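You operate a simulated robot arm through the tools that you are given. There is no shell and no other tool. Be economical: measure what you need, move in short steps, check, and stop when the job is done.

You run a simulated two-armed robot. Do the job below in one go: nothing can be reset, and whatever is moved stays where it is left.

Task
Empty the orange crate into the purple, stack it two-handed on the yellow one, push the filled crate back.
Fine: its two bottles move over, each upright into a cell; the empty crate's foot drops square inside the yellow rim; the filled crate then slides about a hand and a half toward the wall.

It is judged by the outcome, as a careful person would: the job done as asked, and still so three seconds after it is handed in. It fails if anything else is knocked over, pushed out of place, dropped, spilled or broken.

Robot
Two 7-joint arms with four-finger grippers on one trunk, on a base that drives. Base frame: it is fixed to the floor where the robot stands at the start and does not move with it; the origin is under the middle of the robot, x ahead of it, y to its left, z up; the surface under the hand at the start is at about z = 880. Lengths are in mm, angles in rad, forces in N, time in s.
The left shoulder is at the start at [40, 181, 1229], the right one opposite. With the tool pointing down near the work surface each hand reaches from about 320 to 840 mm from the robot's upright axis, wherever it stands, measured 20 degrees to its own side. Places, roughly: rim of the yellow crate [500, 300, 1000]. Payload 3.67 kg a hand.
The TCP of each hand is the grasp point between the finger pads, 28 mm short of the fingertips. In the tool frame z runs along the fingers and y along their closing line. The gripper opens to 112 mm. The gripper's body begins 73 mm behind the TCP.
Orientation is that of the tool frame in the base frame, as [roll, pitch, yaw] about the fixed x, y, z axes, in that order (R = Rz(yaw) Ry(pitch) Rx(roll)). With the fingers straight down and closing along the base's y, the tool's x points along the base's -x, its y along +y and its z along -z.

Tools
- The arms move only by the tool servo_tool. It takes "left_targets", "right_targets" or both (then of equal length, played together; a hand with none holds still); each is a list of rows, each a list of 6 numbers: the shift along the base's x, y, z in units of 20 mm (1.0 is 20 mm), then the turn, a rotation vector about the base's x, y, z in units of 6 degrees (1.0 is 6 degrees). In form: [[x, y, z, ax, ay, az], ...]. A call has 1 to 10 rows; each row shifts and turns the commanded pose from where the row before left it. "left_grip" and "right_grip" are, for a hand that has rows, the gripper command, from -1 (shut) to 1 (fully open), values between in proportion, set as the call begins (left out, the last holds). A call with a number of a shift or a turn outside -1 to 1 is refused whole. Rows are played at 5 a second. More than 50 mm and 0.15 rad between two rows, or a gripper value outside its range, and nothing of the call is played. A pose out of reach is approached as far as the arm can. The call stops where the force on the tool passes 40 N (or 10 N more than at its start, if that is more) or the arm is blocked; 0.2 s more then pass. The fingers move at their own pace and stop on an object; they squeeze with about 36 N. The grip force told is the motor's: it shows also when the fingers shut on nothing. Time passes only in rows, and 0.2 s behind the last, so rows that do not move let the fingers close. It gives the time, the measured TCP pose, the force on the tool (base axes), the opening and the grip force at its end, in the units of the frame above (readings bear some noise), with the torque about the TCP (base axes, N m) and any sound that the robot's microphone picked up.
- Cameras (640 x 400 px; columns grow to the right, rows downward): "scene" is now at [109.3, -4, 1462]; the picture's right is [-0.06, -1.00, -0.00], its down [-0.54, 0.03, -0.84] and it looks along [0.84, -0.05, -0.54] (base axes); focal length 214 px, centre (320, 200). "left" rides on the left gripper at [60, 18, -104] in its tool frame; the picture's right is [-0.29, 0.96, 0.00], its down [-0.80, -0.24, -0.55] and it looks along [-0.53, -0.16, 0.83] (tool axes); focal length 234 px, centre (320, 200). "right" rides on the right gripper at [60, -18, -104] in its tool frame; the picture's right is [0.29, 0.96, 0.00], its down [-0.80, 0.24, -0.55] and it looks along [-0.53, 0.16, 0.83] (tool axes); focal length 234 px, centre (320, 200). There is no depth. A picture from a camera that has moved, and an enlarged one, comes with that camera's place and axes in the base frame and with its lens.
- capture(camera): a new picture of that camera. No time passes.
- lift_body(by): slides the trunk up (or, below 0, down) by that many mm; the arms and the scene camera ride with it, the base frame stays. It gives what a move gives, with no picture.
- base_move(legs): drives the robot by 1 to 6 legs, each [ahead, left, turn to the left] in mm, mm and rad, along the robot's own axes; the way and the turn of a leg run together, so that a leg with both is an arc; at most 1500 mm and 3.142 rad a leg. The arms and the cameras ride along, it lands a little off, and it stops where it bumps. It gives what a move gives.
- turn_head(pan, tilt): turns the head with the scene camera to pan (to the left, within 1.501 rad either way) and tilt (down, from -0.506 to 1.204), counted from straight ahead of the robot. It gives what a move gives.
- enlarge(camera, box): a new picture of the part [left, top, right, bottom] of that camera's present view, enlarged. No time passes.
- sign_off(): hands the job in; it is judged then, once.

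Go step by step. Nothing tells you exact positions but the pictures and the camera data: compare them with the known pose of the tool, close in by small moves and look again before you grip or let go. The budget is 120 turns and 88 pictures, counting those below and the enlarged ones. Unless the task says otherwise, let go and move clear before handing in, and close with one line.

The tools are called after "Call:" by a JSON object that holds its "name" and its "arguments". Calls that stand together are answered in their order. servo_tool: Moves the arms, as the interface text tells. Its arguments: {"type":"object","properties":{"left_targets":{"type":"array","items":{"type":"array","items":{"type":"number"}}},"left_grip":{"type":"number"},"right_targets":{"type":"array","items":{"type":"array","items":{"type":"number"}}},"right_grip":{"type":"number"}},"required":[]} The other tools are called the same way: lift_body (by) slides the trunk up or down; base_move (legs) drives the base; turn_head (pan, tilt) turns the head that bears the scene camera; capture (camera) takes a picture; enlarge (camera, box) takes an enlarged picture of a part of a camera's view; sign_off () hands the job in.

At the start:

```text
clock: 0.0
left_ee_pos: [505.5, -36.9, 1318.7]
left_orientation: [3.141, 0.001, -3.14]
left_force: [-0.6, 0.2, 0.7]
left_moment: [0.01, 0.0, 0.01]
left_width: 111.9
left_grip_force: 0.1
right_ee_pos: [377.6, -452.5, 1342.9]
right_orientation: [-3.141, -0.001, 3.141]
right_force: [-0.2, 0.3, -0.2]
right_moment: [0.0, 0.01, 0.0]
right_width: 111.9
right_grip_force: 0.1
trunk travel left (down, up): [-350.0, 164.0]
robot x, y, heading: [-2.1, 0.2, 0.002]
head pan, tilt: [-0.058, 0.571]
```

scene: 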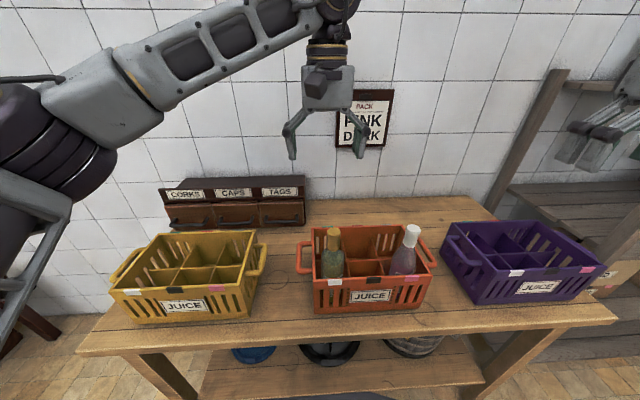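
right: 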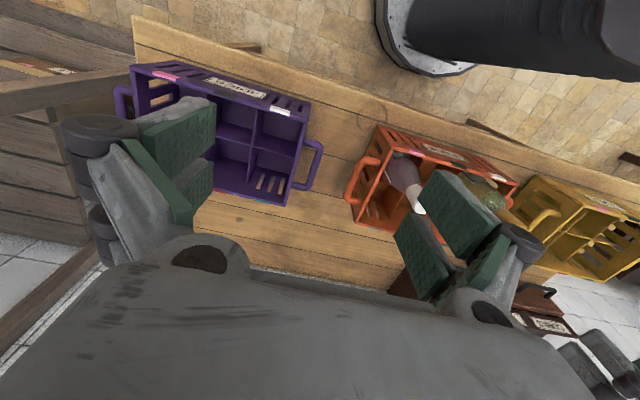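
left: 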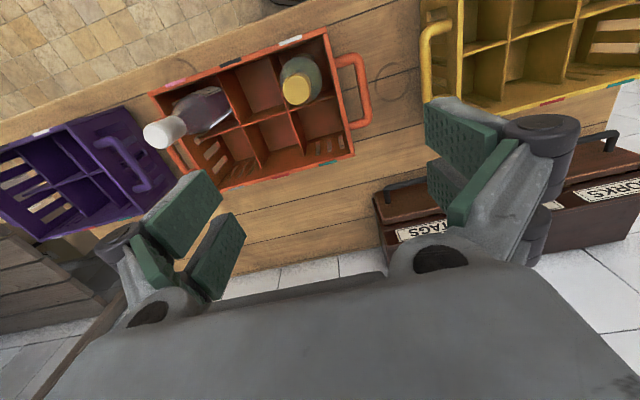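

I see three crates on the bench: yellow on the left, orange with two bottles in the middle, and purple on the right. I'll enlarge the views to locate rims, cells and bottles precisely.

Call:
{"name": "enlarge", "arguments": {"camera": "scene", "box": [280, 200, 460, 330]}}

Call:
{"name": "enlarge", "arguments": {"camera": "scene", "box": [430, 200, 620, 330]}}

Call:
{"name": "enlarge", "arguments": {"camera": "scene", "box": [90, 200, 290, 335]}}

```text
3.08 times, centred on (370, 265) of scene
camera zoom: at [109.3, -4.0, 1462.0], right [-0.06, -1.0, 0.0], down [-0.54, 0.03, -0.84], along [0.84, -0.05, -0.54], focal length 660 px, centre (166, 0)
```

zoom: 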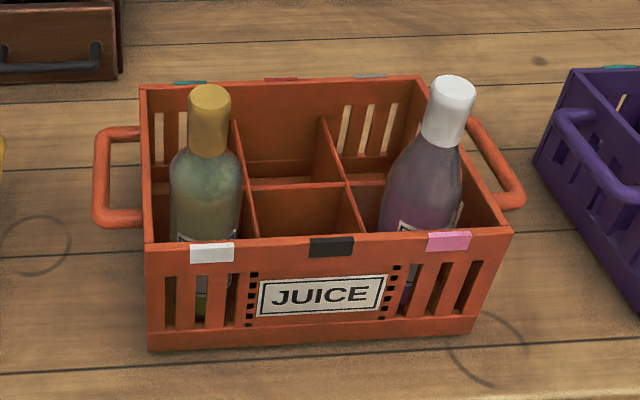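

```text
3.08 times, centred on (525, 265) of scene
camera zoom: at [109.3, -4.0, 1462.0], right [-0.06, -1.0, 0.0], down [-0.54, 0.03, -0.84], along [0.84, -0.05, -0.54], focal length 660 px, centre (-311, 0)
```

zoom: 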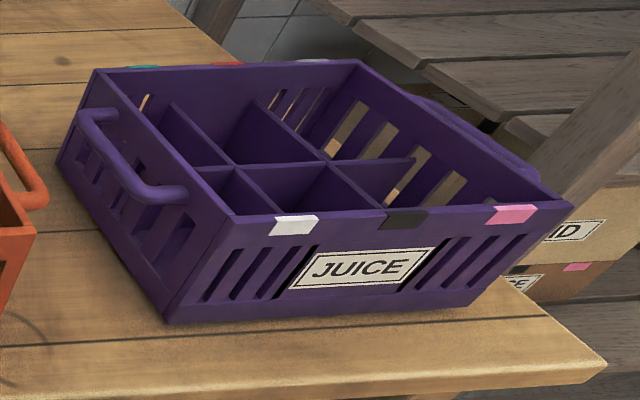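

```text
2.96 times, centred on (190, 268) of scene
camera zoom: at [109.3, -4.0, 1462.0], right [-0.06, -1.0, 0.0], down [-0.54, 0.03, -0.84], along [0.84, -0.05, -0.54], focal length 636 px, centre (705, 0)
```

zoom: 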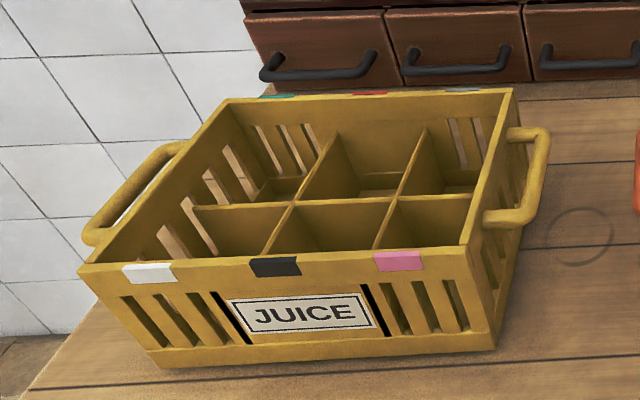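

The crates are aligned with the base axes: orange about x 437–630 and y −8…−300, yellow centred near (535, 315), purple near (535, −612), rims about z 1022. There's a sign on the wall that may matter, so I'll read it and look at the right side.

Call:
{"name": "enlarge", "arguments": {"camera": "scene", "box": [320, 80, 410, 170]}}

Call:
{"name": "enlarge", "arguments": {"camera": "left", "box": [130, 20, 390, 200]}}

Call:
{"name": "enlarge", "arguments": {"camera": "right", "box": [100, 40, 340, 220]}}

```text
4.44 times, centred on (365, 125) of scene
camera zoom: at [109.3, -4.0, 1462.0], right [-0.06, -1.0, 0.0], down [-0.54, 0.03, -0.84], along [0.84, -0.05, -0.54], focal length 953 px, centre (120, 533)
```

zoom: 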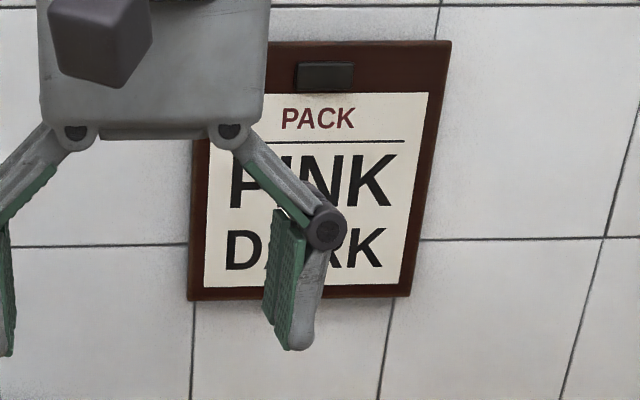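

```text
2.22 times, centred on (260, 110) of left
camera zoom: at [444.4, -20.0, 1423.7], right [0.29, 0.96, 0.0], down [0.8, -0.24, 0.55], along [0.53, -0.16, -0.83], focal length 520 px, centre (453, 400)
```

zoom: 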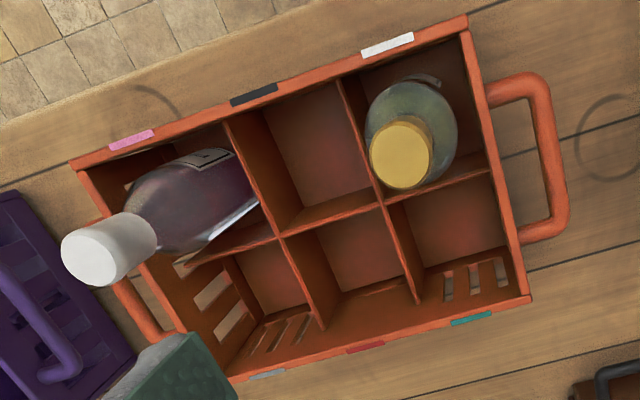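

```text
2.22 times, centred on (220, 130) of right
camera zoom: at [316.7, -471.0, 1447.2], right [-0.29, 0.96, 0.0], down [0.8, 0.24, 0.55], along [0.53, 0.16, -0.83], focal length 520 px, centre (542, 356)
```

zoom: 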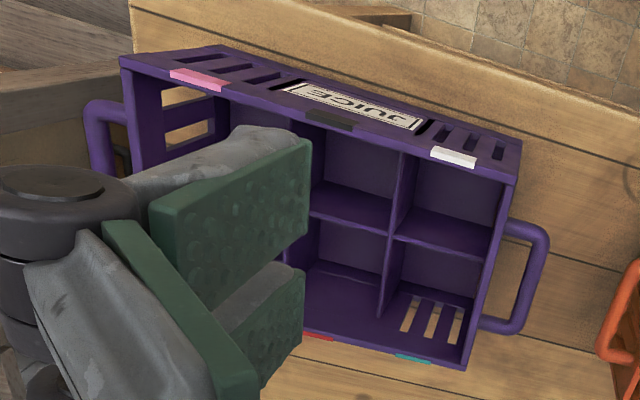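

The sign reads "PACK / PINK / DARK", so the bottles belong in the purple crate's pink-marked (front right) and dark-marked (front middle) cells. I'll pull the left arm aside and look to the right before driving.

Call:
{"name": "servo_tool", "arguments": {"left_targets": [[-0.5, 1, 0, 0, 0, 0], [-0.5, 1, 0, 0, 0, 0], [-0.5, 1, 0, 0, 0, 0], [-0.5, 1, 0, 0, 0, 0], [-0.5, 1, 0, 0, 0, 0], [-0.5, 1, 0, 0, 0, 0], [-0.5, 1, 0, 0, 0, 0], [-0.5, 1, 0, 0, 0, 0], [-0.5, 1, 0, 0, 0, 0], [-0.5, 1, 0, 0, 0, 0]]}}

Call:
{"name": "turn_head", "arguments": {"pan": -0.9, "tilt": 0.65}}

Call:
{"name": "capture", "arguments": {"camera": "scene"}}

```text
clock: 2.2
left_ee_pos: [404.8, 163.6, 1320.3]
left_orientation: [-3.14, 0.0, -3.14]
left_force: [-0.1, 0.4, -0.1]
left_moment: [-0.03, -0.02, 0.0]
left_width: 112.2
left_grip_force: 0.1
right_ee_pos: [376.3, -451.8, 1344.6]
right_orientation: [-3.141, 0.0, 3.141]
right_force: [0.7, 0.2, 0.2]
right_moment: [-0.05, -0.04, 0.03]
right_width: 112.0
right_grip_force: 0.0
trunk travel left (down, up): [-350.0, 164.0]
robot x, y, heading: [1.9, -1.6, 0.003]
head pan, tilt: [-0.058, 0.571]
```

```text
clock: 3.4
left_ee_pos: [405.3, 163.3, 1319.3]
left_orientation: [3.141, 0.0, -3.14]
left_force: [0.1, 0.1, -0.5]
left_moment: [-0.01, -0.02, 0.0]
left_width: 111.8
left_grip_force: 0.1
right_ee_pos: [377.1, -451.5, 1343.2]
right_orientation: [3.141, -0.001, -3.14]
right_force: [0.4, 0.1, 0.2]
right_moment: [0.03, -0.01, 0.05]
right_width: 111.9
right_grip_force: 0.1
trunk travel left (down, up): [-350.0, 164.0]
robot x, y, heading: [0.3, -1.5, -0.004]
head pan, tilt: [-0.901, 0.649]
```

```text
78 pictures are left
camera scene: at [74.1, -66.6, 1455.1], right [-0.78, -0.62, 0.0], down [-0.38, 0.47, -0.8], along [0.5, -0.62, -0.6], focal length 214 px, centre (320, 200)
```

scene: 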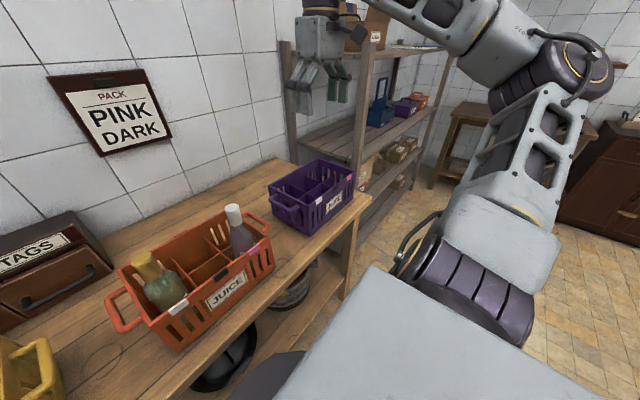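

The floor to the right is clear near the robot, and the sign is confirmed. I'll bring the right hand inward first so it stays away from the rack, then drive 300 mm right.

Call:
{"name": "servo_tool", "arguments": {"right_targets": [[0.3, 1, 0, 0, 0, 0], [0.3, 1, 0, 0, 0, 0], [0.3, 1, 0, 0, 0, 0], [0.3, 1, 0, 0, 0, 0], [0.3, 1, 0, 0, 0, 0], [0.3, 1, 0, 0, 0, 0], [0.3, 1, 0, 0, 0, 0], [0.3, 1, 0, 0, 0, 0], [0.3, 1, 0, 0, 0, 0], [0.3, 1, 0, 0, 0, 0]]}}

Call:
{"name": "base_move", "arguments": {"legs": [[0, -300, 0]]}}

Call:
{"name": "turn_head", "arguments": {"pan": 0, "tilt": 0.75}}

Call:
{"name": "capture", "arguments": {"camera": "scene"}}

Call:
{"name": "capture", "arguments": {"camera": "right"}}

```text
clock: 5.6
left_ee_pos: [405.8, 164.2, 1318.7]
left_orientation: [-3.139, -0.002, -3.141]
left_force: [-0.2, 0.3, 0.3]
left_moment: [-0.01, 0.02, 0.02]
left_width: 112.2
left_grip_force: 0.0
right_ee_pos: [438.3, -252.0, 1343.3]
right_orientation: [-3.14, -0.002, 3.141]
right_force: [0.2, 0.0, -1.3]
right_moment: [-0.03, 0.02, -0.01]
right_width: 112.0
right_grip_force: 0.0
trunk travel left (down, up): [-350.0, 164.0]
robot x, y, heading: [-1.0, 1.7, -0.002]
head pan, tilt: [-0.901, 0.649]
```

```text
clock: 7.7
left_ee_pos: [406.9, -139.4, 1319.6]
left_orientation: [-3.141, 0.001, -3.136]
left_force: [0.3, -0.2, -0.4]
left_moment: [-0.03, -0.01, -0.01]
left_width: 111.9
left_grip_force: 0.1
right_ee_pos: [437.9, -554.7, 1343.9]
right_orientation: [-3.14, 0.001, -3.138]
right_force: [-0.9, 0.6, 0.1]
right_moment: [0.05, -0.03, 0.03]
right_width: 111.9
right_grip_force: 0.0
trunk travel left (down, up): [-350.0, 164.0]
robot x, y, heading: [-0.9, -305.6, -0.004]
head pan, tilt: [-0.901, 0.649]
```

```text
clock: 8.9
left_ee_pos: [405.7, -139.7, 1319.0]
left_orientation: [-3.14, -0.001, -3.138]
left_force: [-0.1, -0.2, -0.6]
left_moment: [-0.08, 0.01, -0.03]
left_width: 112.1
left_grip_force: 0.1
right_ee_pos: [437.8, -556.3, 1343.1]
right_orientation: [-3.141, 0.001, -3.14]
right_force: [0.2, -0.2, 1.1]
right_moment: [0.01, 0.02, 0.01]
right_width: 112.2
right_grip_force: 0.0
trunk travel left (down, up): [-350.0, 164.0]
robot x, y, heading: [1.0, -308.2, -0.001]
head pan, tilt: [0.0, 0.75]
```

```text
77 pictures are left
camera scene: at [103.4, -303.3, 1446.5], right [0.0, -1.0, 0.0], down [-0.68, 0.0, -0.73], along [0.73, 0.0, -0.68], focal length 214 px, centre (320, 200)
```

scene: 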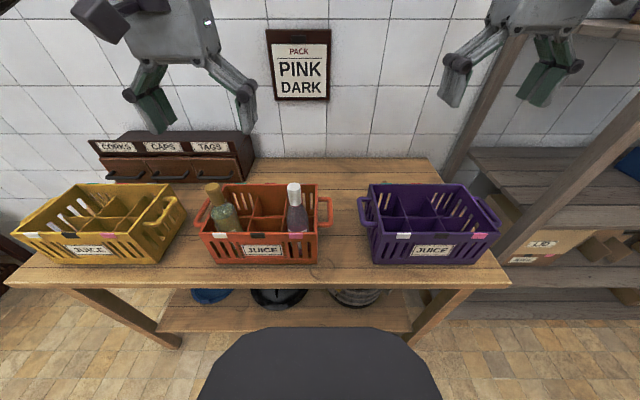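

```text
76 pictures are left
camera right: at [377.8, -574.6, 1447.3], right [-0.29, 0.96, 0.0], down [0.8, 0.24, 0.55], along [0.53, 0.16, -0.83], focal length 234 px, centre (320, 200)
```

right: 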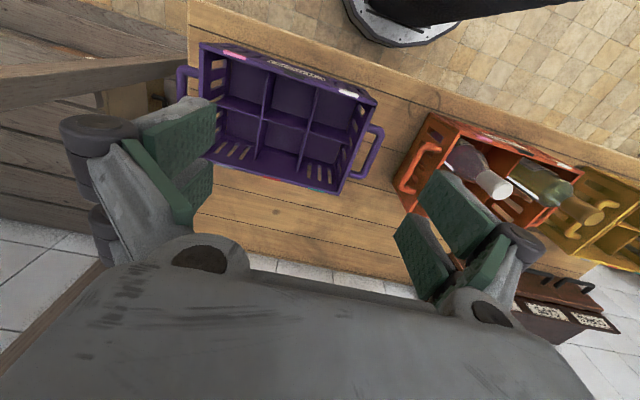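

Now the camera faces the bench square-on. I'll enlarge the orange and purple crates for accurate positions.

Call:
{"name": "enlarge", "arguments": {"camera": "scene", "box": [180, 170, 345, 273]}}

Call:
{"name": "enlarge", "arguments": {"camera": "scene", "box": [345, 170, 510, 273]}}

```text
3.88 times, centred on (262, 222) of scene
camera zoom: at [103.4, -303.3, 1446.5], right [0.0, -1.0, 0.0], down [-0.68, 0.0, -0.73], along [0.73, 0.0, -0.68], focal length 832 px, centre (543, 117)
```

zoom: 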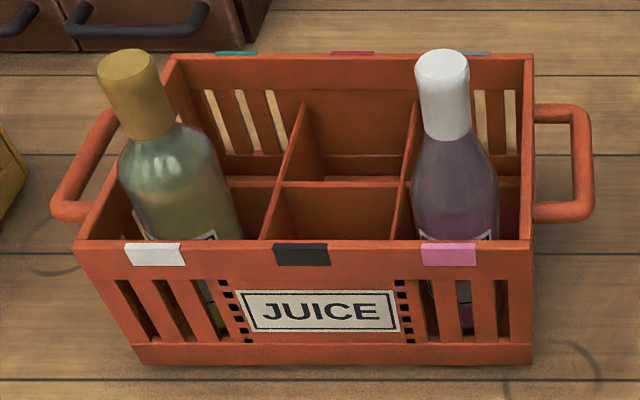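

```text
3.88 times, centred on (428, 222) of scene
camera zoom: at [103.4, -303.3, 1446.5], right [0.0, -1.0, 0.0], down [-0.68, 0.0, -0.73], along [0.73, 0.0, -0.68], focal length 832 px, centre (-97, 117)
```

zoom: 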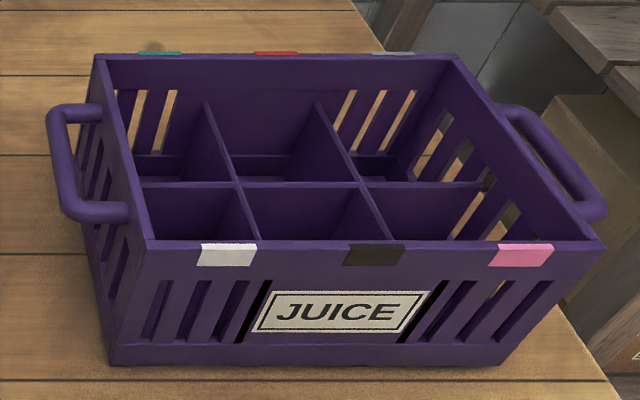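

Bottles sit upright at about (488, −56) and (488, −243), cap tops near z 1133. I'll move the left hand away and bring the right one above the white-capped bottle.

Call:
{"name": "servo_tool", "arguments": {"left_targets": [[-0.3, 1, 0.2, 0, 0, 0], [-0.3, 1, 0.2, 0, 0, 0], [-0.3, 1, 0.2, 0, 0, 0], [-0.3, 1, 0.2, 0, 0, 0], [-0.3, 1, 0.2, 0, 0, 0], [-0.3, 1, 0.2, 0, 0, 0], [-0.3, 1, 0.2, 0, 0, 0], [-0.3, 1, 0.2, 0, 0, 0], [-0.3, 1, 0.2, 0, 0, 0], [-0.3, 1, 0.2, 0, 0, 0]], "right_targets": [[0.25, 1, 0, 0, 0, 0], [0.25, 1, 0, 0, 0, 0], [0.25, 1, 0, 0, 0, 0], [0.25, 1, 0, 0, 0, 0], [0.25, 1, 0, 0, 0, 0], [0.25, 1, 0, 0, 0, 0], [0.25, 1, 0, 0, 0, 0], [0.25, 1, 0, 0, 0, 0], [0.25, 1, 0, 0, 0, 0], [0.25, 1, 0, 0, 0, 0]]}}

Call:
{"name": "servo_tool", "arguments": {"right_targets": [[0, 0.95, -1, 0, 0, 0], [0, 0.95, -1, 0, 0, 0], [0, 0.95, -1, 0, 0, 0], [0, 0.95, -1, 0, 0, 0], [0, 0.95, -1, 0, 0, 0], [0, 0.9, -1, 0, 0, 0]], "right_grip": 0.2}}

Call:
{"name": "capture", "arguments": {"camera": "right"}}

Call:
{"name": "capture", "arguments": {"camera": "scene"}}

```text
clock: 11.1
left_ee_pos: [363.0, 43.6, 1347.2]
left_orientation: [-3.141, 0.0, -3.136]
left_force: [0.6, 1.1, -0.3]
left_moment: [0.01, 0.0, -0.03]
left_width: 111.8
left_grip_force: 0.2
left hand out of reach, approached as far as the arm can: row 9, 10
right_ee_pos: [476.8, -405.4, 1344.2]
right_orientation: [3.141, 0.0, -3.141]
right_force: [0.8, 0.1, 0.5]
right_moment: [0.0, 0.0, 0.0]
right_width: 112.0
right_grip_force: 0.1
right hand out of reach, approached as far as the arm can: row 8, 9, 10
trunk travel left (down, up): [-350.0, 164.0]
robot x, y, heading: [-1.2, -302.7, 0.002]
head pan, tilt: [0.0, 0.75]
```

```text
clock: 12.5
left_ee_pos: [361.3, 43.9, 1349.4]
left_orientation: [-3.141, 0.0, -3.138]
left_force: [1.3, 1.1, 0.8]
left_moment: [0.02, 0.02, 0.05]
left_width: 111.9
left_grip_force: 0.0
right_ee_pos: [484.3, -380.9, 1264.9]
right_orientation: [-3.141, 0.003, -3.14]
right_force: [-0.3, 0.5, 0.3]
right_moment: [0.02, 0.01, -0.02]
right_width: 67.0
right_grip_force: 0.1
right hand out of reach, approached as far as the arm can: row 1, 3, 4, 5, 6
trunk travel left (down, up): [-350.0, 164.0]
robot x, y, heading: [-1.3, -301.5, 0.004]
head pan, tilt: [0.0, 0.75]
```

```text
73 pictures are left
camera right: at [423.7, -400.0, 1368.8], right [-0.29, 0.96, 0.0], down [0.8, 0.24, 0.55], along [0.53, 0.16, -0.83], focal length 234 px, centre (320, 200)
```

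right: 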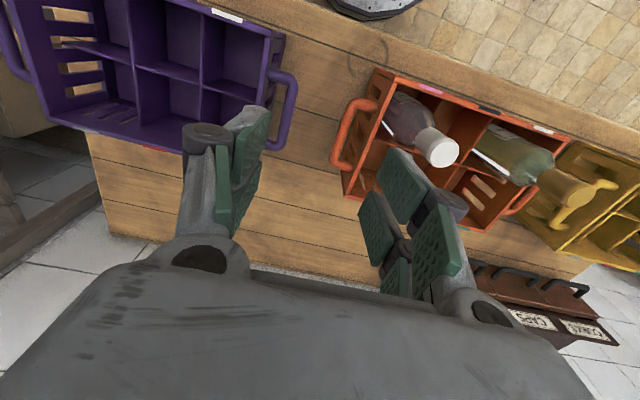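

```text
72 pictures are left
camera scene: at [103.0, -303.2, 1446.5], right [0.0, -1.0, 0.0], down [-0.68, 0.0, -0.73], along [0.73, 0.0, -0.68], focal length 214 px, centre (320, 200)
```

scene: 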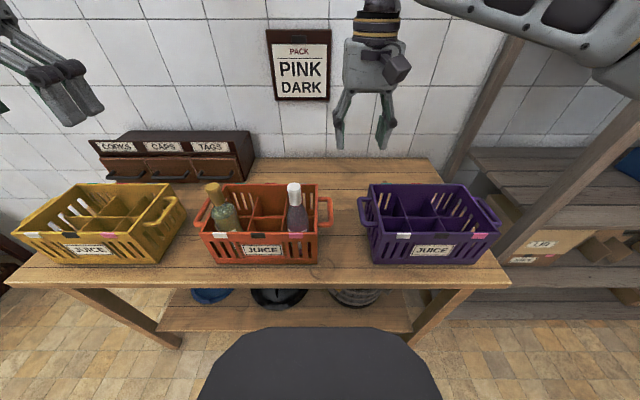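

High hand poses run out of reach, so I'll raise the trunk 150 mm to lift the shoulders and re-check where the hands are.

Call:
{"name": "lift_body", "arguments": {"by": 150}}

Call:
{"name": "servo_tool", "arguments": {"right_targets": [[0, 0, -0.5, 0, 0, 0]]}}

```text
clock: 14.2
left_ee_pos: [362.3, 44.3, 1499.2]
left_orientation: [-3.14, 0.001, -3.138]
left_force: [-0.5, -0.8, -0.3]
left_moment: [0.01, -0.03, -0.01]
left_width: 112.0
left_grip_force: 0.1
right_ee_pos: [484.6, -381.0, 1415.9]
right_orientation: [3.141, -0.001, -3.139]
right_force: [0.8, -0.4, -0.2]
right_moment: [-0.01, 0.04, -0.01]
right_width: 66.9
right_grip_force: 0.0
trunk travel left (down, up): [-500.0, 14.0]
robot x, y, heading: [0.7, -304.9, 0.001]
head pan, tilt: [0.0, 0.75]
```

```text
clock: 14.6
left_ee_pos: [362.6, 42.1, 1499.8]
left_orientation: [3.142, 0.0, -3.136]
left_force: [-0.9, 0.1, 0.4]
left_moment: [-0.01, -0.01, 0.01]
left_width: 112.0
left_grip_force: 0.1
right_ee_pos: [485.1, -380.7, 1405.0]
right_orientation: [-3.141, 0.001, -3.139]
right_force: [-0.8, -0.8, -0.5]
right_moment: [0.0, 0.01, 0.0]
right_width: 67.2
right_grip_force: 0.0
trunk travel left (down, up): [-500.0, 14.0]
robot x, y, heading: [-0.8, -305.5, 0.003]
head pan, tilt: [0.0, 0.75]
```

Command and measured pose agree. I'll lower the right hand here to about z 1225, then go sideways toward the white-capped bottle.

Call:
{"name": "servo_tool", "arguments": {"right_targets": [[0, 0, -1, 0, 0, 0], [0, 0, -1, 0, 0, 0], [0, 0, -1, 0, 0, 0], [0, 0, -1, 0, 0, 0], [0, 0, -1, 0, 0, 0], [0, 0, -1, 0, 0, 0], [0, 0, -1, 0, 0, 0], [0, 0, -1, 0, 0, 0], [0, 0, -1, 0, 0, 0]]}}

Call:
{"name": "servo_tool", "arguments": {"right_targets": [[0, 1, 0, 0, 0, 0], [0, 1, 0, 0, 0, 0], [0, 1, 0, 0, 0, 0], [0, 1, 0, 0, 0, 0], [0, 1, 0, 0, 0, 0], [0, 1, 0, 0, 0, 0], [0, 0.9, 0, 0, 0, 0]]}}

Call:
{"name": "capture", "arguments": {"camera": "right"}}

Call:
{"name": "capture", "arguments": {"camera": "scene"}}

```text
clock: 16.6
left_ee_pos: [364.5, 42.4, 1498.8]
left_orientation: [-3.139, 0.001, -3.137]
left_force: [-0.3, -0.9, 0.3]
left_moment: [-0.01, 0.01, 0.0]
left_width: 112.1
left_grip_force: 0.0
right_ee_pos: [484.5, -380.5, 1223.1]
right_orientation: [-3.141, 0.0, 3.141]
right_force: [0.6, -0.3, -0.1]
right_moment: [0.03, -0.01, 0.02]
right_width: 67.0
right_grip_force: 0.0
trunk travel left (down, up): [-500.0, 14.0]
robot x, y, heading: [1.1, -305.3, -0.001]
head pan, tilt: [0.0, 0.75]
```

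```text
clock: 18.2
left_ee_pos: [363.5, 43.4, 1500.3]
left_orientation: [-3.14, 0.0, -3.138]
left_force: [1.1, 0.0, 0.4]
left_moment: [0.01, -0.02, -0.02]
left_width: 112.2
left_grip_force: 0.1
right_ee_pos: [460.3, -349.7, 1233.9]
right_orientation: [3.141, 0.0, 3.141]
right_force: [0.8, 0.6, -1.1]
right_moment: [0.02, 0.01, -0.04]
right_width: 67.2
right_grip_force: 0.0
right hand out of reach, approached as far as the arm can: row 2, 3, 4, 5, 6, 7
trunk travel left (down, up): [-500.0, 14.0]
robot x, y, heading: [2.8, -304.7, 0.005]
head pan, tilt: [0.0, 0.75]
```

```text
71 pictures are left
camera right: at [399.1, -368.8, 1337.6], right [-0.29, 0.96, 0.0], down [0.8, 0.24, 0.55], along [0.53, 0.16, -0.83], focal length 234 px, centre (320, 200)
```

right: 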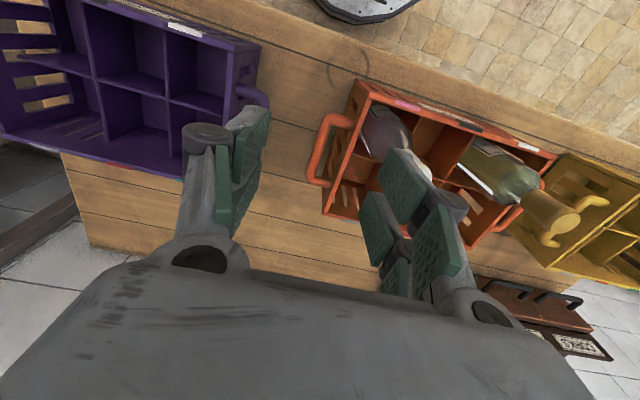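

```text
70 pictures are left
camera scene: at [103.7, -302.8, 1597.2], right [0.0, -1.0, 0.0], down [-0.68, 0.0, -0.73], along [0.73, 0.0, -0.68], focal length 214 px, centre (320, 200)
```

scene: 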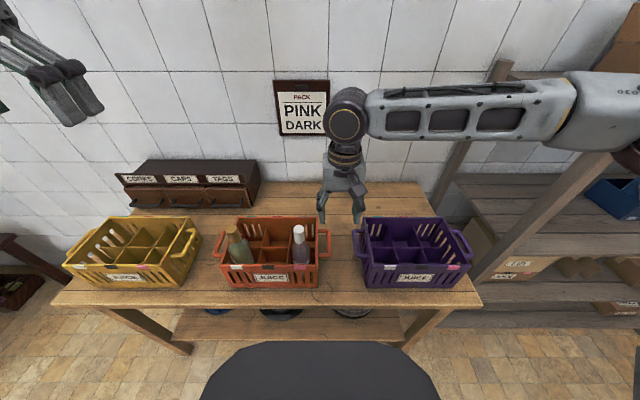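

The right hand cannot cross the centreline, so I'll use the base instead: drive left 205 mm so the bottle is on the right hand's own side.

Call:
{"name": "base_move", "arguments": {"legs": [[0, 205, 0]]}}

Call:
{"name": "servo_tool", "arguments": {"right_targets": [[0.28, -1, 0, 0, 0, 0], [0.28, -1, 0, 0, 0, 0], [0.28, -1, 0, 0, 0, 0], [0.28, -1, 0, 0, 0, 0], [0.28, -0.85, 0, 0, 0, 0]]}}

Call:
{"name": "capture", "arguments": {"camera": "right"}}

Call:
{"name": "capture", "arguments": {"camera": "scene"}}

```text
clock: 19.9
left_ee_pos: [361.4, 243.8, 1501.2]
left_orientation: [3.139, 0.0, -3.136]
left_force: [0.2, -2.4, 0.5]
left_moment: [0.05, 0.01, 0.01]
left_width: 112.2
left_grip_force: 0.1
right_ee_pos: [458.1, -148.4, 1233.5]
right_orientation: [3.138, 0.0, -3.138]
right_force: [-0.3, -0.5, -0.5]
right_moment: [0.07, 0.0, 0.0]
right_width: 67.1
right_grip_force: 0.0
trunk travel left (down, up): [-500.0, 14.0]
robot x, y, heading: [-0.8, -101.4, 0.01]
head pan, tilt: [0.0, 0.75]
```

```text
clock: 21.1
left_ee_pos: [361.5, 245.7, 1500.4]
left_orientation: [-3.141, 0.001, -3.137]
left_force: [0.8, -0.2, 0.8]
left_moment: [0.02, 0.06, 0.03]
left_width: 111.7
left_grip_force: 0.0
right_ee_pos: [488.1, -244.2, 1233.6]
right_orientation: [3.139, 0.002, -3.137]
right_force: [-0.1, 1.4, 0.1]
right_moment: [-0.01, 0.0, 0.03]
right_width: 66.9
right_grip_force: 0.1
trunk travel left (down, up): [-500.0, 14.0]
robot x, y, heading: [3.7, -102.3, 0.003]
head pan, tilt: [0.0, 0.75]
```

```text
69 pictures are left
camera right: at [427.4, -263.7, 1337.6], right [-0.29, 0.96, 0.0], down [0.8, 0.24, 0.56], along [0.53, 0.16, -0.83], focal length 234 px, centre (320, 200)
```

right: 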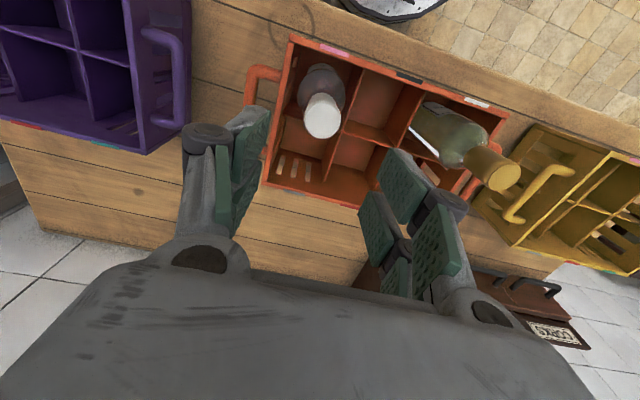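

```text
68 pictures are left
camera scene: at [102.5, -101.7, 1597.3], right [0.0, -1.0, 0.0], down [-0.68, 0.0, -0.73], along [0.73, 0.0, -0.68], focal length 214 px, centre (320, 200)
```

scene: 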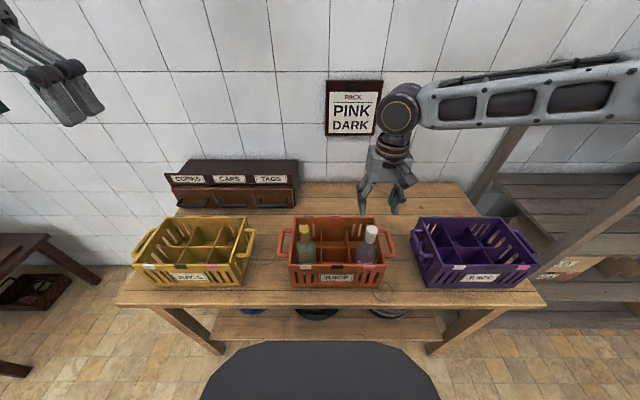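

The two views put the white cap nearer x 472, y −248, z top ≈1145. I'll enlarge both for a sharper triangulation.

Call:
{"name": "enlarge", "arguments": {"camera": "right", "box": [250, 30, 350, 200]}}

Call:
{"name": "enlarge", "arguments": {"camera": "scene", "box": [275, 205, 403, 295]}}

```text
2.35 times, centred on (300, 115) of right
camera zoom: at [427.4, -263.7, 1337.6], right [-0.29, 0.96, 0.0], down [0.8, 0.24, 0.56], along [0.53, 0.16, -0.83], focal length 551 px, centre (367, 400)
```

zoom: 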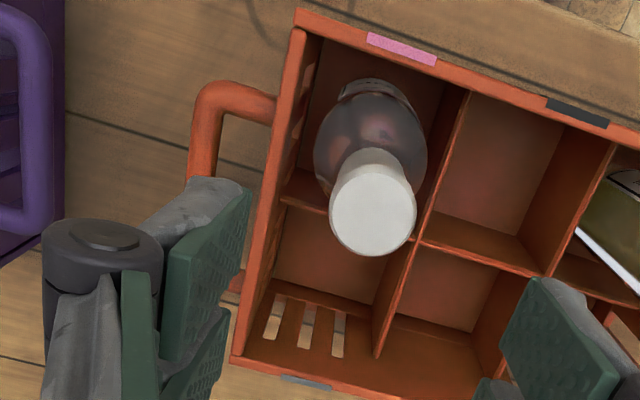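

```text
4.44 times, centred on (339, 250) of scene
camera zoom: at [102.5, -101.7, 1597.3], right [0.0, -1.0, 0.0], down [-0.68, 0.0, -0.73], along [0.73, 0.0, -0.68], focal length 953 px, centre (236, -22)
```

zoom: 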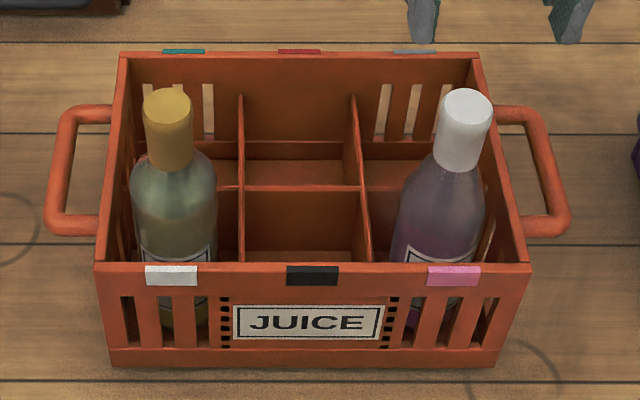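

Estimates agree on x ≈475, y ≈−245. I'll shift and descend to just above the cap, then look again.

Call:
{"name": "servo_tool", "arguments": {"right_targets": [[-0.6, -0.05, -1, 0, 0, 0], [0, 0, -1, 0, 0, 0]]}}

Call:
{"name": "capture", "arguments": {"camera": "right"}}

Call:
{"name": "enlarge", "arguments": {"camera": "scene", "box": [275, 205, 403, 295]}}

```text
clock: 21.7
left_ee_pos: [362.7, 246.3, 1500.0]
left_orientation: [-3.141, -0.001, -3.136]
left_force: [0.2, -0.5, 0.1]
left_moment: [0.03, 0.0, -0.01]
left_width: 111.9
left_grip_force: 0.0
right_ee_pos: [474.3, -242.8, 1193.6]
right_orientation: [3.139, 0.0, -3.138]
right_force: [-0.2, -0.2, -0.1]
right_moment: [0.02, 0.0, 0.0]
right_width: 67.3
right_grip_force: 0.0
trunk travel left (down, up): [-500.0, 14.0]
robot x, y, heading: [2.0, -100.4, -0.001]
head pan, tilt: [0.0, 0.75]
```

```text
65 pictures are left
camera right: at [414.0, -263.4, 1297.6], right [-0.29, 0.96, 0.0], down [0.8, 0.24, 0.55], along [0.53, 0.16, -0.83], focal length 234 px, centre (320, 200)
```

right: 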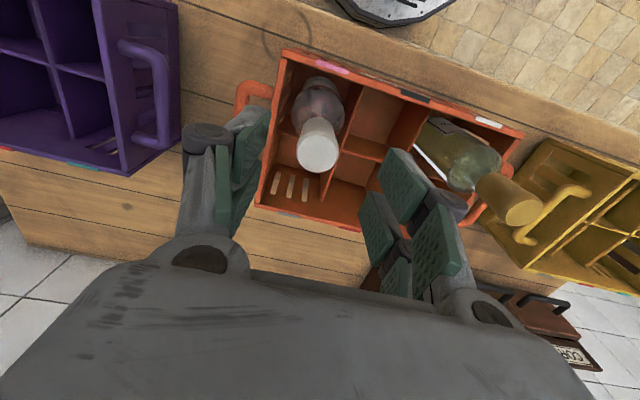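

```text
4.44 times, centred on (339, 250) of scene
camera zoom: at [103.1, -100.4, 1597.2], right [0.0, -1.0, 0.0], down [-0.68, 0.0, -0.73], along [0.73, 0.0, -0.68], focal length 953 px, centre (236, -22)
```

zoom: 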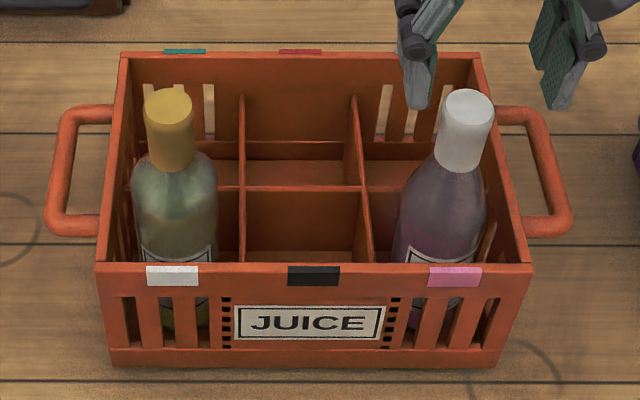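

The cap is centred on the tool axis within about 2 mm. I'll descend to z≈1117, then check before closing.

Call:
{"name": "servo_tool", "arguments": {"right_targets": [[0, 0, -1, 0, 0, 0], [0, 0, -1, 0, 0, 0], [0, 0, -1, 0, 0, 0], [0, 0, -0.8, 0, 0, 0]]}}

Call:
{"name": "enlarge", "arguments": {"camera": "scene", "box": [275, 205, 403, 295]}}

Call:
{"name": "enlarge", "arguments": {"camera": "right", "box": [200, 80, 440, 260]}}

```text
clock: 22.7
left_ee_pos: [361.6, 247.8, 1500.1]
left_orientation: [3.14, 0.0, -3.136]
left_force: [0.0, 0.3, 0.5]
left_moment: [-0.01, 0.02, -0.03]
left_width: 112.0
left_grip_force: 0.0
right_ee_pos: [474.2, -243.3, 1118.9]
right_orientation: [3.139, -0.001, -3.139]
right_force: [0.0, 0.9, -0.3]
right_moment: [0.01, 0.01, -0.01]
right_width: 67.3
right_grip_force: 0.1
trunk travel left (down, up): [-500.0, 14.0]
robot x, y, heading: [-3.2, -103.6, 0.004]
head pan, tilt: [0.0, 0.75]
```

```text
4.44 times, centred on (339, 250) of scene
camera zoom: at [103.0, -99.4, 1597.2], right [0.0, -1.0, 0.0], down [-0.68, 0.0, -0.73], along [0.73, 0.0, -0.68], focal length 953 px, centre (236, -22)
```

zoom: 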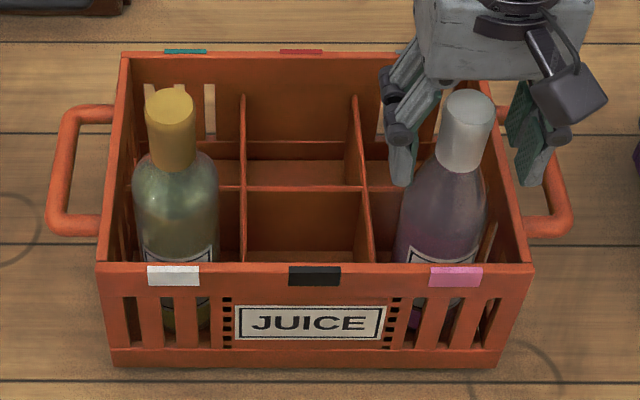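

```text
2.22 times, centred on (320, 170) of right
camera zoom: at [414.3, -262.4, 1222.1], right [-0.29, 0.96, 0.0], down [0.8, 0.24, 0.55], along [0.53, 0.16, -0.83], focal length 520 px, centre (320, 267)
```

zoom: 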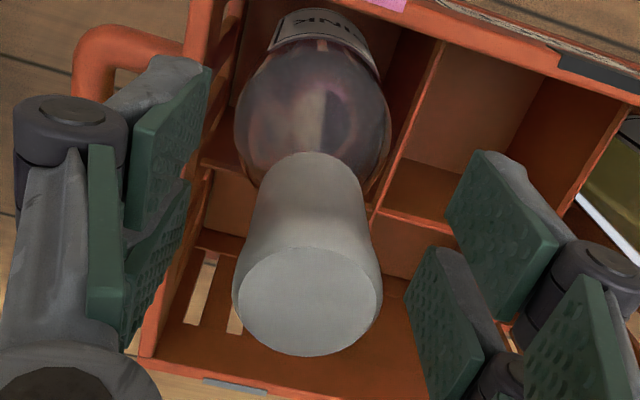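

The fingers straddle the cap, but the tips go a bit below it onto the shoulder. I'll raise 12 mm, shift −2 mm in y, and close.

Call:
{"name": "servo_tool", "arguments": {"right_targets": [[0, -0.1, 0.6, 0, 0, 0]]}}

Call:
{"name": "servo_tool", "arguments": {"right_targets": [[0, 0, 0, 0, 0, 0], [0, 0, 0, 0, 0, 0], [0, 0, 0, 0, 0, 0], [0, 0, 0, 0, 0, 0]], "right_grip": -1}}

Call:
{"name": "servo_tool", "arguments": {"right_targets": [[0, 0, 0.5, 0, 0, 0], [0, 0, 0.5, 0, 0, 0]]}}

Call:
{"name": "enlarge", "arguments": {"camera": "scene", "box": [275, 205, 403, 295]}}

```text
clock: 23.1
left_ee_pos: [359.6, 247.6, 1500.8]
left_orientation: [-3.141, 0.001, -3.137]
left_force: [0.2, 0.1, 0.0]
left_moment: [-0.02, -0.03, 0.03]
left_width: 112.0
left_grip_force: 0.1
right_ee_pos: [475.2, -245.5, 1130.3]
right_orientation: [3.14, -0.001, -3.138]
right_force: [0.1, 0.0, 0.1]
right_moment: [0.01, 0.0, 0.04]
right_width: 67.0
right_grip_force: 0.1
trunk travel left (down, up): [-500.0, 14.0]
robot x, y, heading: [3.2, -100.5, 0.001]
head pan, tilt: [0.0, 0.75]
```

```text
clock: 24.1
left_ee_pos: [361.5, 246.9, 1500.8]
left_orientation: [3.141, 0.0, -3.135]
left_force: [0.4, -0.1, -0.1]
left_moment: [-0.01, -0.04, -0.01]
left_width: 111.9
left_grip_force: 0.1
right_ee_pos: [474.7, -245.6, 1130.2]
right_orientation: [3.14, -0.001, -3.138]
right_force: [1.3, 1.0, 0.4]
right_moment: [0.07, -0.19, 0.0]
right_width: 30.4
right_grip_force: 36.4
trunk travel left (down, up): [-500.0, 14.0]
robot x, y, heading: [0.9, -102.5, -0.0]
head pan, tilt: [0.0, 0.75]
```

```text
clock: 24.7
left_ee_pos: [361.8, 246.3, 1501.3]
left_orientation: [3.141, -0.001, -3.135]
left_force: [0.0, -0.3, -0.2]
left_moment: [0.0, 0.04, -0.01]
left_width: 111.9
left_grip_force: 0.1
right_ee_pos: [474.8, -246.5, 1150.8]
right_orientation: [-3.142, 0.0, -3.138]
right_force: [-0.3, 0.1, -6.1]
right_moment: [0.0, 0.02, 0.03]
right_width: 30.2
right_grip_force: 36.5
trunk travel left (down, up): [-500.0, 14.0]
robot x, y, heading: [-0.9, -99.7, 0.003]
head pan, tilt: [0.0, 0.75]
```

```text
4.44 times, centred on (339, 250) of scene
camera zoom: at [102.8, -99.6, 1597.3], right [0.0, -1.0, 0.0], down [-0.68, 0.0, -0.73], along [0.73, 0.0, -0.68], focal length 953 px, centre (236, -22)
```

zoom: 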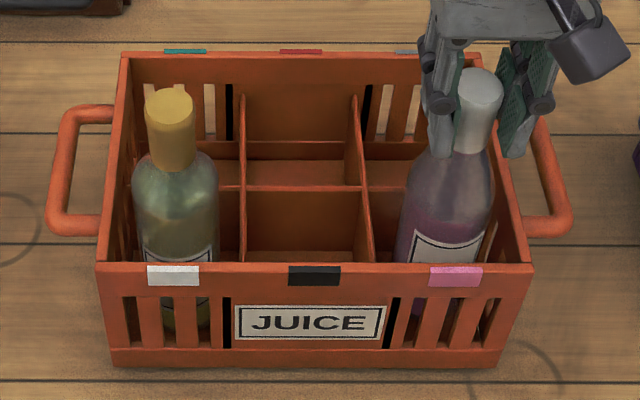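

The bottle is held (≈6 N, 30 mm width). I'll lift it well clear of the rim.

Call:
{"name": "servo_tool", "arguments": {"right_targets": [[0, 0, 1, 0, 0, 0], [0, 0, 1, 0, 0, 0], [0, 0, 1, 0, 0, 0], [0, 0, 1, 0, 0, 0], [0, 0, 1, 0, 0, 0], [0, 0, 1, 0, 0, 0], [0, 0, 1, 0, 0, 0], [0, 0, 1, 0, 0, 0], [0, 0, 1, 0, 0, 0]]}}

Call:
{"name": "capture", "arguments": {"camera": "scene"}}

```text
clock: 26.7
left_ee_pos: [361.2, 247.6, 1500.1]
left_orientation: [3.141, -0.001, -3.136]
left_force: [0.3, -1.1, -0.4]
left_moment: [-0.01, -0.03, -0.01]
left_width: 112.1
left_grip_force: 0.1
right_ee_pos: [473.5, -247.5, 1328.6]
right_orientation: [3.14, 0.0, -3.139]
right_force: [-0.7, 0.7, -6.9]
right_moment: [0.0, 0.01, -0.01]
right_width: 30.2
right_grip_force: 36.0
trunk travel left (down, up): [-500.0, 14.0]
robot x, y, heading: [-1.1, -103.8, 0.006]
head pan, tilt: [0.0, 0.75]
```

```text
60 pictures are left
camera scene: at [103.0, -99.9, 1597.3], right [0.0, -1.0, 0.0], down [-0.68, 0.0, -0.73], along [0.73, 0.0, -0.68], focal length 214 px, centre (320, 200)
```

scene: 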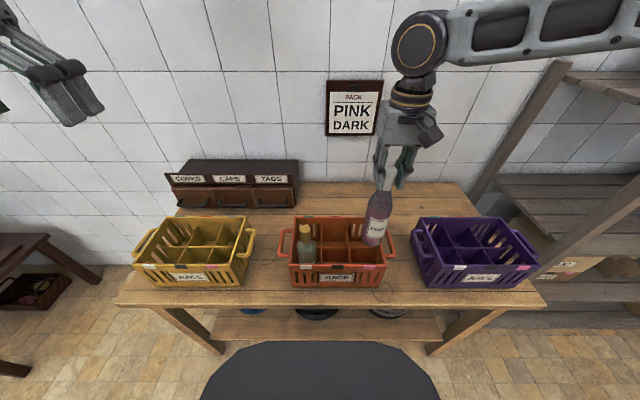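

The bottle hangs cleanly upright. I'll drive right in a first step of 300 mm and check clearances.

Call:
{"name": "base_move", "arguments": {"legs": [[0, -300, 0]]}}

Call:
{"name": "capture", "arguments": {"camera": "scene"}}

```text
clock: 28.8
left_ee_pos: [363.4, -52.6, 1497.9]
left_orientation: [-3.137, 0.001, -3.135]
left_force: [-0.1, 0.5, -1.0]
left_moment: [-0.03, 0.03, -0.01]
left_width: 112.3
left_grip_force: 0.2
right_ee_pos: [476.0, -547.1, 1329.4]
right_orientation: [3.14, 0.0, -3.138]
right_force: [0.6, 0.9, -6.6]
right_moment: [-0.02, 0.06, -0.01]
right_width: 30.1
right_grip_force: 35.8
trunk travel left (down, up): [-500.0, 14.0]
robot x, y, heading: [2.4, -405.5, 0.004]
head pan, tilt: [0.0, 0.75]
```

```text
59 pictures are left
camera scene: at [104.3, -399.1, 1597.2], right [0.0, -1.0, 0.0], down [-0.68, 0.0, -0.73], along [0.73, 0.0, -0.68], focal length 214 px, centre (320, 200)
```

scene: 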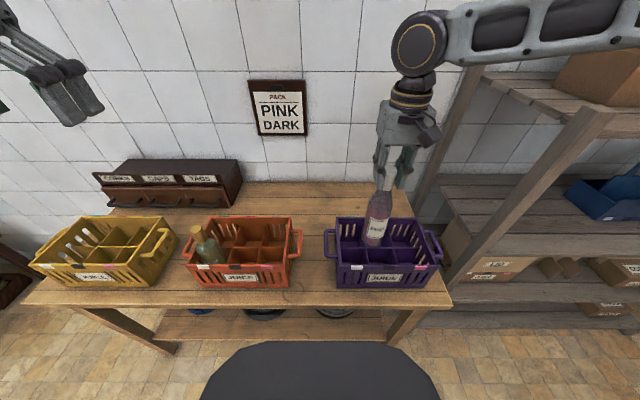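

The elbow is near the rack side; I'll glance right to see its clearance, and enlarge the purple crate for the target cell.

Call:
{"name": "enlarge", "arguments": {"camera": "scene", "box": [320, 195, 450, 295]}}

Call:
{"name": "turn_head", "arguments": {"pan": -0.9, "tilt": 0.3}}

Call:
{"name": "capture", "arguments": {"camera": "scene"}}

```text
4.00 times, centred on (385, 245) of scene
camera zoom: at [104.3, -399.1, 1597.2], right [0.0, -1.0, 0.0], down [-0.68, 0.0, -0.73], along [0.73, 0.0, -0.68], focal length 858 px, centre (60, 20)
```

zoom: 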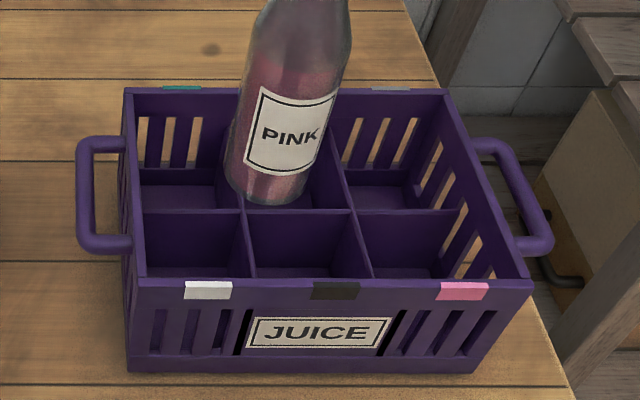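

```text
clock: 30.0
left_ee_pos: [362.2, -55.3, 1499.3]
left_orientation: [-3.139, 0.0, -3.137]
left_force: [0.8, -0.2, 1.0]
left_moment: [0.0, 0.03, 0.02]
left_width: 112.0
left_grip_force: 0.0
right_ee_pos: [475.4, -549.0, 1328.7]
right_orientation: [-3.14, 0.0, -3.14]
right_force: [0.6, 0.0, -7.7]
right_moment: [-0.01, 0.03, 0.0]
right_width: 30.2
right_grip_force: 36.5
trunk travel left (down, up): [-500.0, 14.0]
robot x, y, heading: [-3.8, -402.2, -0.001]
head pan, tilt: [-0.901, 0.3]
```

```text
57 pictures are left
camera scene: at [79.7, -474.3, 1637.6], right [-0.78, -0.62, 0.0], down [-0.19, 0.23, -0.96], along [0.6, -0.75, -0.3], focal length 214 px, centre (320, 200)
```

scene: 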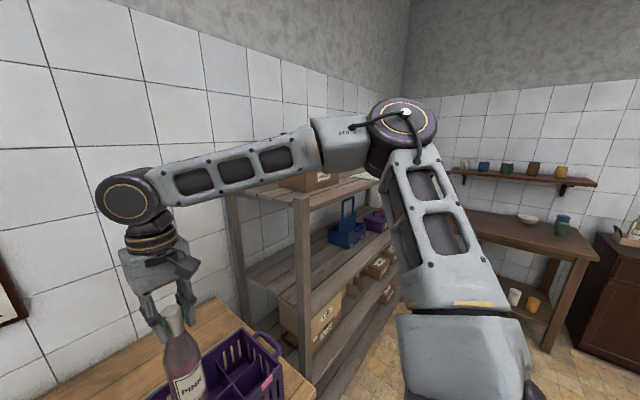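

The held bottle's label reads "PINK", matching the pink cell; the elbow clears the rack. Target cell centre is about (482, −695); I'll move over it and check.

Call:
{"name": "servo_tool", "arguments": {"right_targets": [[0.04, -0.92, 0, 0, 0, 0], [0.04, -0.92, 0, 0, 0, 0], [0.04, -0.92, 0, 0, 0, 0], [0.04, -0.92, 0, 0, 0, 0], [0.04, -0.92, 0, 0, 0, 0], [0.04, -0.92, 0, 0, 0, 0], [0.04, -0.92, 0, 0, 0, 0], [0.04, -0.92, 0, 0, 0, 0]]}}

Call:
{"name": "turn_head", "arguments": {"pan": -0.3, "tilt": 0.75}}

Call:
{"name": "capture", "arguments": {"camera": "scene"}}

Call:
{"name": "capture", "arguments": {"camera": "right"}}

```text
clock: 31.8
left_ee_pos: [362.4, -56.6, 1500.7]
left_orientation: [-3.14, -0.001, -3.134]
left_force: [-0.8, -0.1, 0.1]
left_moment: [0.03, -0.01, 0.01]
left_width: 112.2
left_grip_force: 0.1
right_ee_pos: [483.2, -699.2, 1328.1]
right_orientation: [3.138, 0.001, -3.139]
right_force: [0.4, -0.5, -7.3]
right_moment: [0.0, 0.04, -0.02]
right_width: 30.1
right_grip_force: 36.4
trunk travel left (down, up): [-500.0, 14.0]
robot x, y, heading: [1.6, -403.3, 0.002]
head pan, tilt: [-0.901, 0.3]
```

```text
clock: 32.8
left_ee_pos: [362.8, -55.6, 1499.1]
left_orientation: [3.141, 0.001, -3.137]
left_force: [0.1, 0.3, -0.6]
left_moment: [-0.03, -0.01, 0.01]
left_width: 111.8
left_grip_force: 0.0
right_ee_pos: [483.5, -696.2, 1328.5]
right_orientation: [3.138, 0.0, -3.139]
right_force: [0.3, 0.2, -6.5]
right_moment: [0.0, 0.07, 0.03]
right_width: 30.1
right_grip_force: 35.8
trunk travel left (down, up): [-500.0, 14.0]
robot x, y, heading: [0.4, -403.4, 0.003]
head pan, tilt: [-0.3, 0.75]
```

```text
56 pictures are left
camera scene: at [100.6, -426.6, 1597.3], right [-0.29, -0.96, 0.0], down [-0.65, 0.2, -0.73], along [0.7, -0.21, -0.68], focal length 214 px, centre (320, 200)
```

scene: 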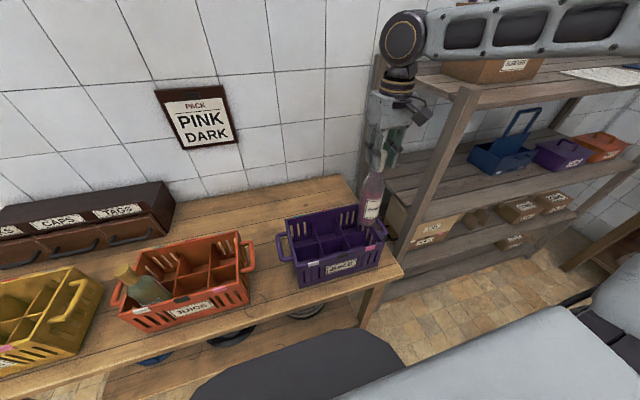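

```text
55 pictures are left
camera right: at [422.0, -716.3, 1432.0], right [-0.29, 0.96, 0.0], down [0.8, 0.24, 0.55], along [0.53, 0.16, -0.83], focal length 234 px, centre (320, 200)
```

right: 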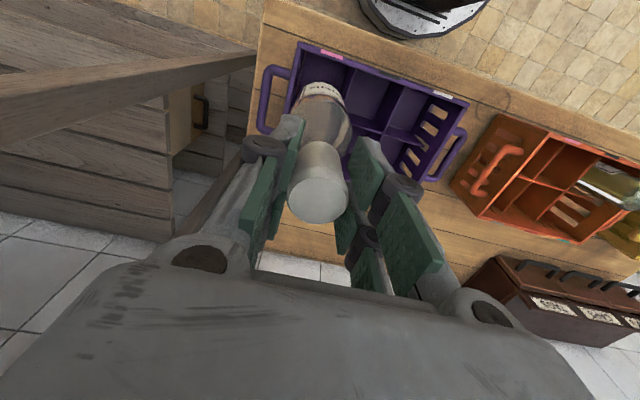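

The purple crate's corners from the hand camera match (rim x from 431, y −461…−746), so the bottle is centred over the pink cell. Descending to just above the floor of the cell.

Call:
{"name": "servo_tool", "arguments": {"right_targets": [[0, 0, -1, 0, 0, 0], [0, 0, -1, 0, 0, 0], [0, 0, -1, 0, 0, 0]]}}

Call:
{"name": "enlarge", "arguments": {"camera": "scene", "box": [270, 180, 410, 290]}}

```text
clock: 33.6
left_ee_pos: [363.7, -55.8, 1499.5]
left_orientation: [3.141, 0.0, -3.137]
left_force: [-0.1, -0.3, 0.7]
left_moment: [0.02, -0.01, -0.01]
left_width: 112.2
left_grip_force: 0.0
right_ee_pos: [483.7, -697.6, 1267.0]
right_orientation: [3.14, -0.001, -3.137]
right_force: [-0.5, 0.0, -7.4]
right_moment: [0.01, 0.06, 0.03]
right_width: 30.1
right_grip_force: 36.1
trunk travel left (down, up): [-500.0, 14.0]
robot x, y, heading: [-0.2, -402.1, 0.003]
head pan, tilt: [-0.3, 0.75]
```

```text
3.64 times, centred on (340, 235) of scene
camera zoom: at [101.0, -427.0, 1597.2], right [-0.29, -0.96, 0.0], down [-0.65, 0.2, -0.73], along [0.7, -0.21, -0.68], focal length 780 px, centre (247, 73)
```

zoom: 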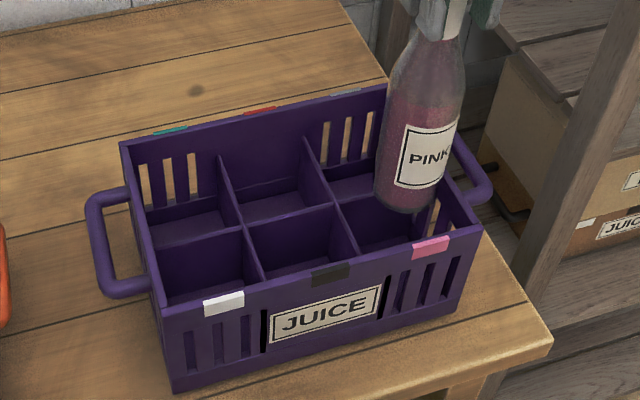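

The bottle base is entering the pink cell between divider and wall. Continuing down.

Call:
{"name": "servo_tool", "arguments": {"right_targets": [[0, 0.1, -1, 0, 0, 0], [0, 0, -1, 0, 0, 0], [0, 0, -1, 0, 0, 0], [0, 0, -1, 0, 0, 0], [0, 0, -1, 0, 0, 0], [0, 0, -1, 0, 0, 0]]}}

Call:
{"name": "servo_tool", "arguments": {"right_targets": [[0, 0, -0.25, 0, 0, 0], [0, 0, -0.25, 0, 0, 0], [0, 0, -0.15, 0, 0, 0]]}}

Call:
{"name": "enlarge", "arguments": {"camera": "scene", "box": [270, 180, 410, 290]}}

```text
clock: 35.0
left_ee_pos: [363.8, -55.5, 1498.9]
left_orientation: [-3.14, 0.001, -3.137]
left_force: [-0.4, 0.4, 0.6]
left_moment: [0.01, 0.01, -0.03]
left_width: 112.0
left_grip_force: 0.0
right_ee_pos: [483.1, -694.6, 1147.4]
right_orientation: [3.139, -0.001, -3.138]
right_force: [0.3, 0.1, -5.9]
right_moment: [0.04, 0.03, -0.03]
right_width: 30.1
right_grip_force: 35.7
trunk travel left (down, up): [-500.0, 14.0]
robot x, y, heading: [-1.3, -403.6, 0.004]
head pan, tilt: [-0.3, 0.75]
```

```text
clock: 35.8
left_ee_pos: [362.1, -55.8, 1500.2]
left_orientation: [3.141, 0.001, -3.137]
left_force: [-0.6, 0.1, -0.1]
left_moment: [-0.01, -0.01, -0.01]
left_width: 111.9
left_grip_force: 0.1
right_ee_pos: [481.6, -696.0, 1135.3]
right_orientation: [3.14, 0.0, -3.139]
right_force: [0.2, -0.7, -7.3]
right_moment: [0.01, 0.01, -0.01]
right_width: 30.2
right_grip_force: 35.6
trunk travel left (down, up): [-500.0, 14.0]
robot x, y, heading: [-0.1, -401.7, 0.004]
head pan, tilt: [-0.3, 0.75]
```

```text
3.64 times, centred on (340, 235) of scene
camera zoom: at [100.6, -426.8, 1597.2], right [-0.29, -0.96, 0.0], down [-0.65, 0.2, -0.73], along [0.7, -0.21, -0.68], focal length 780 px, centre (247, 73)
```

zoom: 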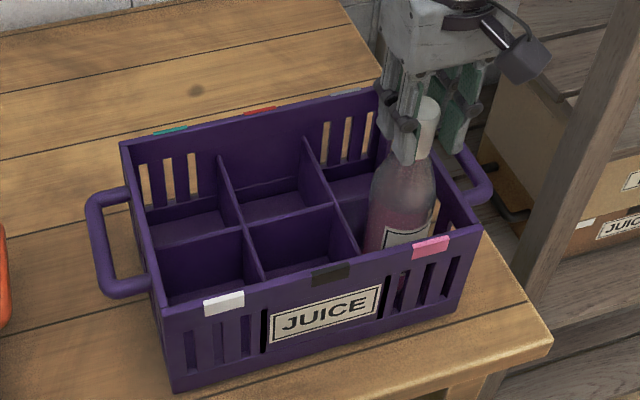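

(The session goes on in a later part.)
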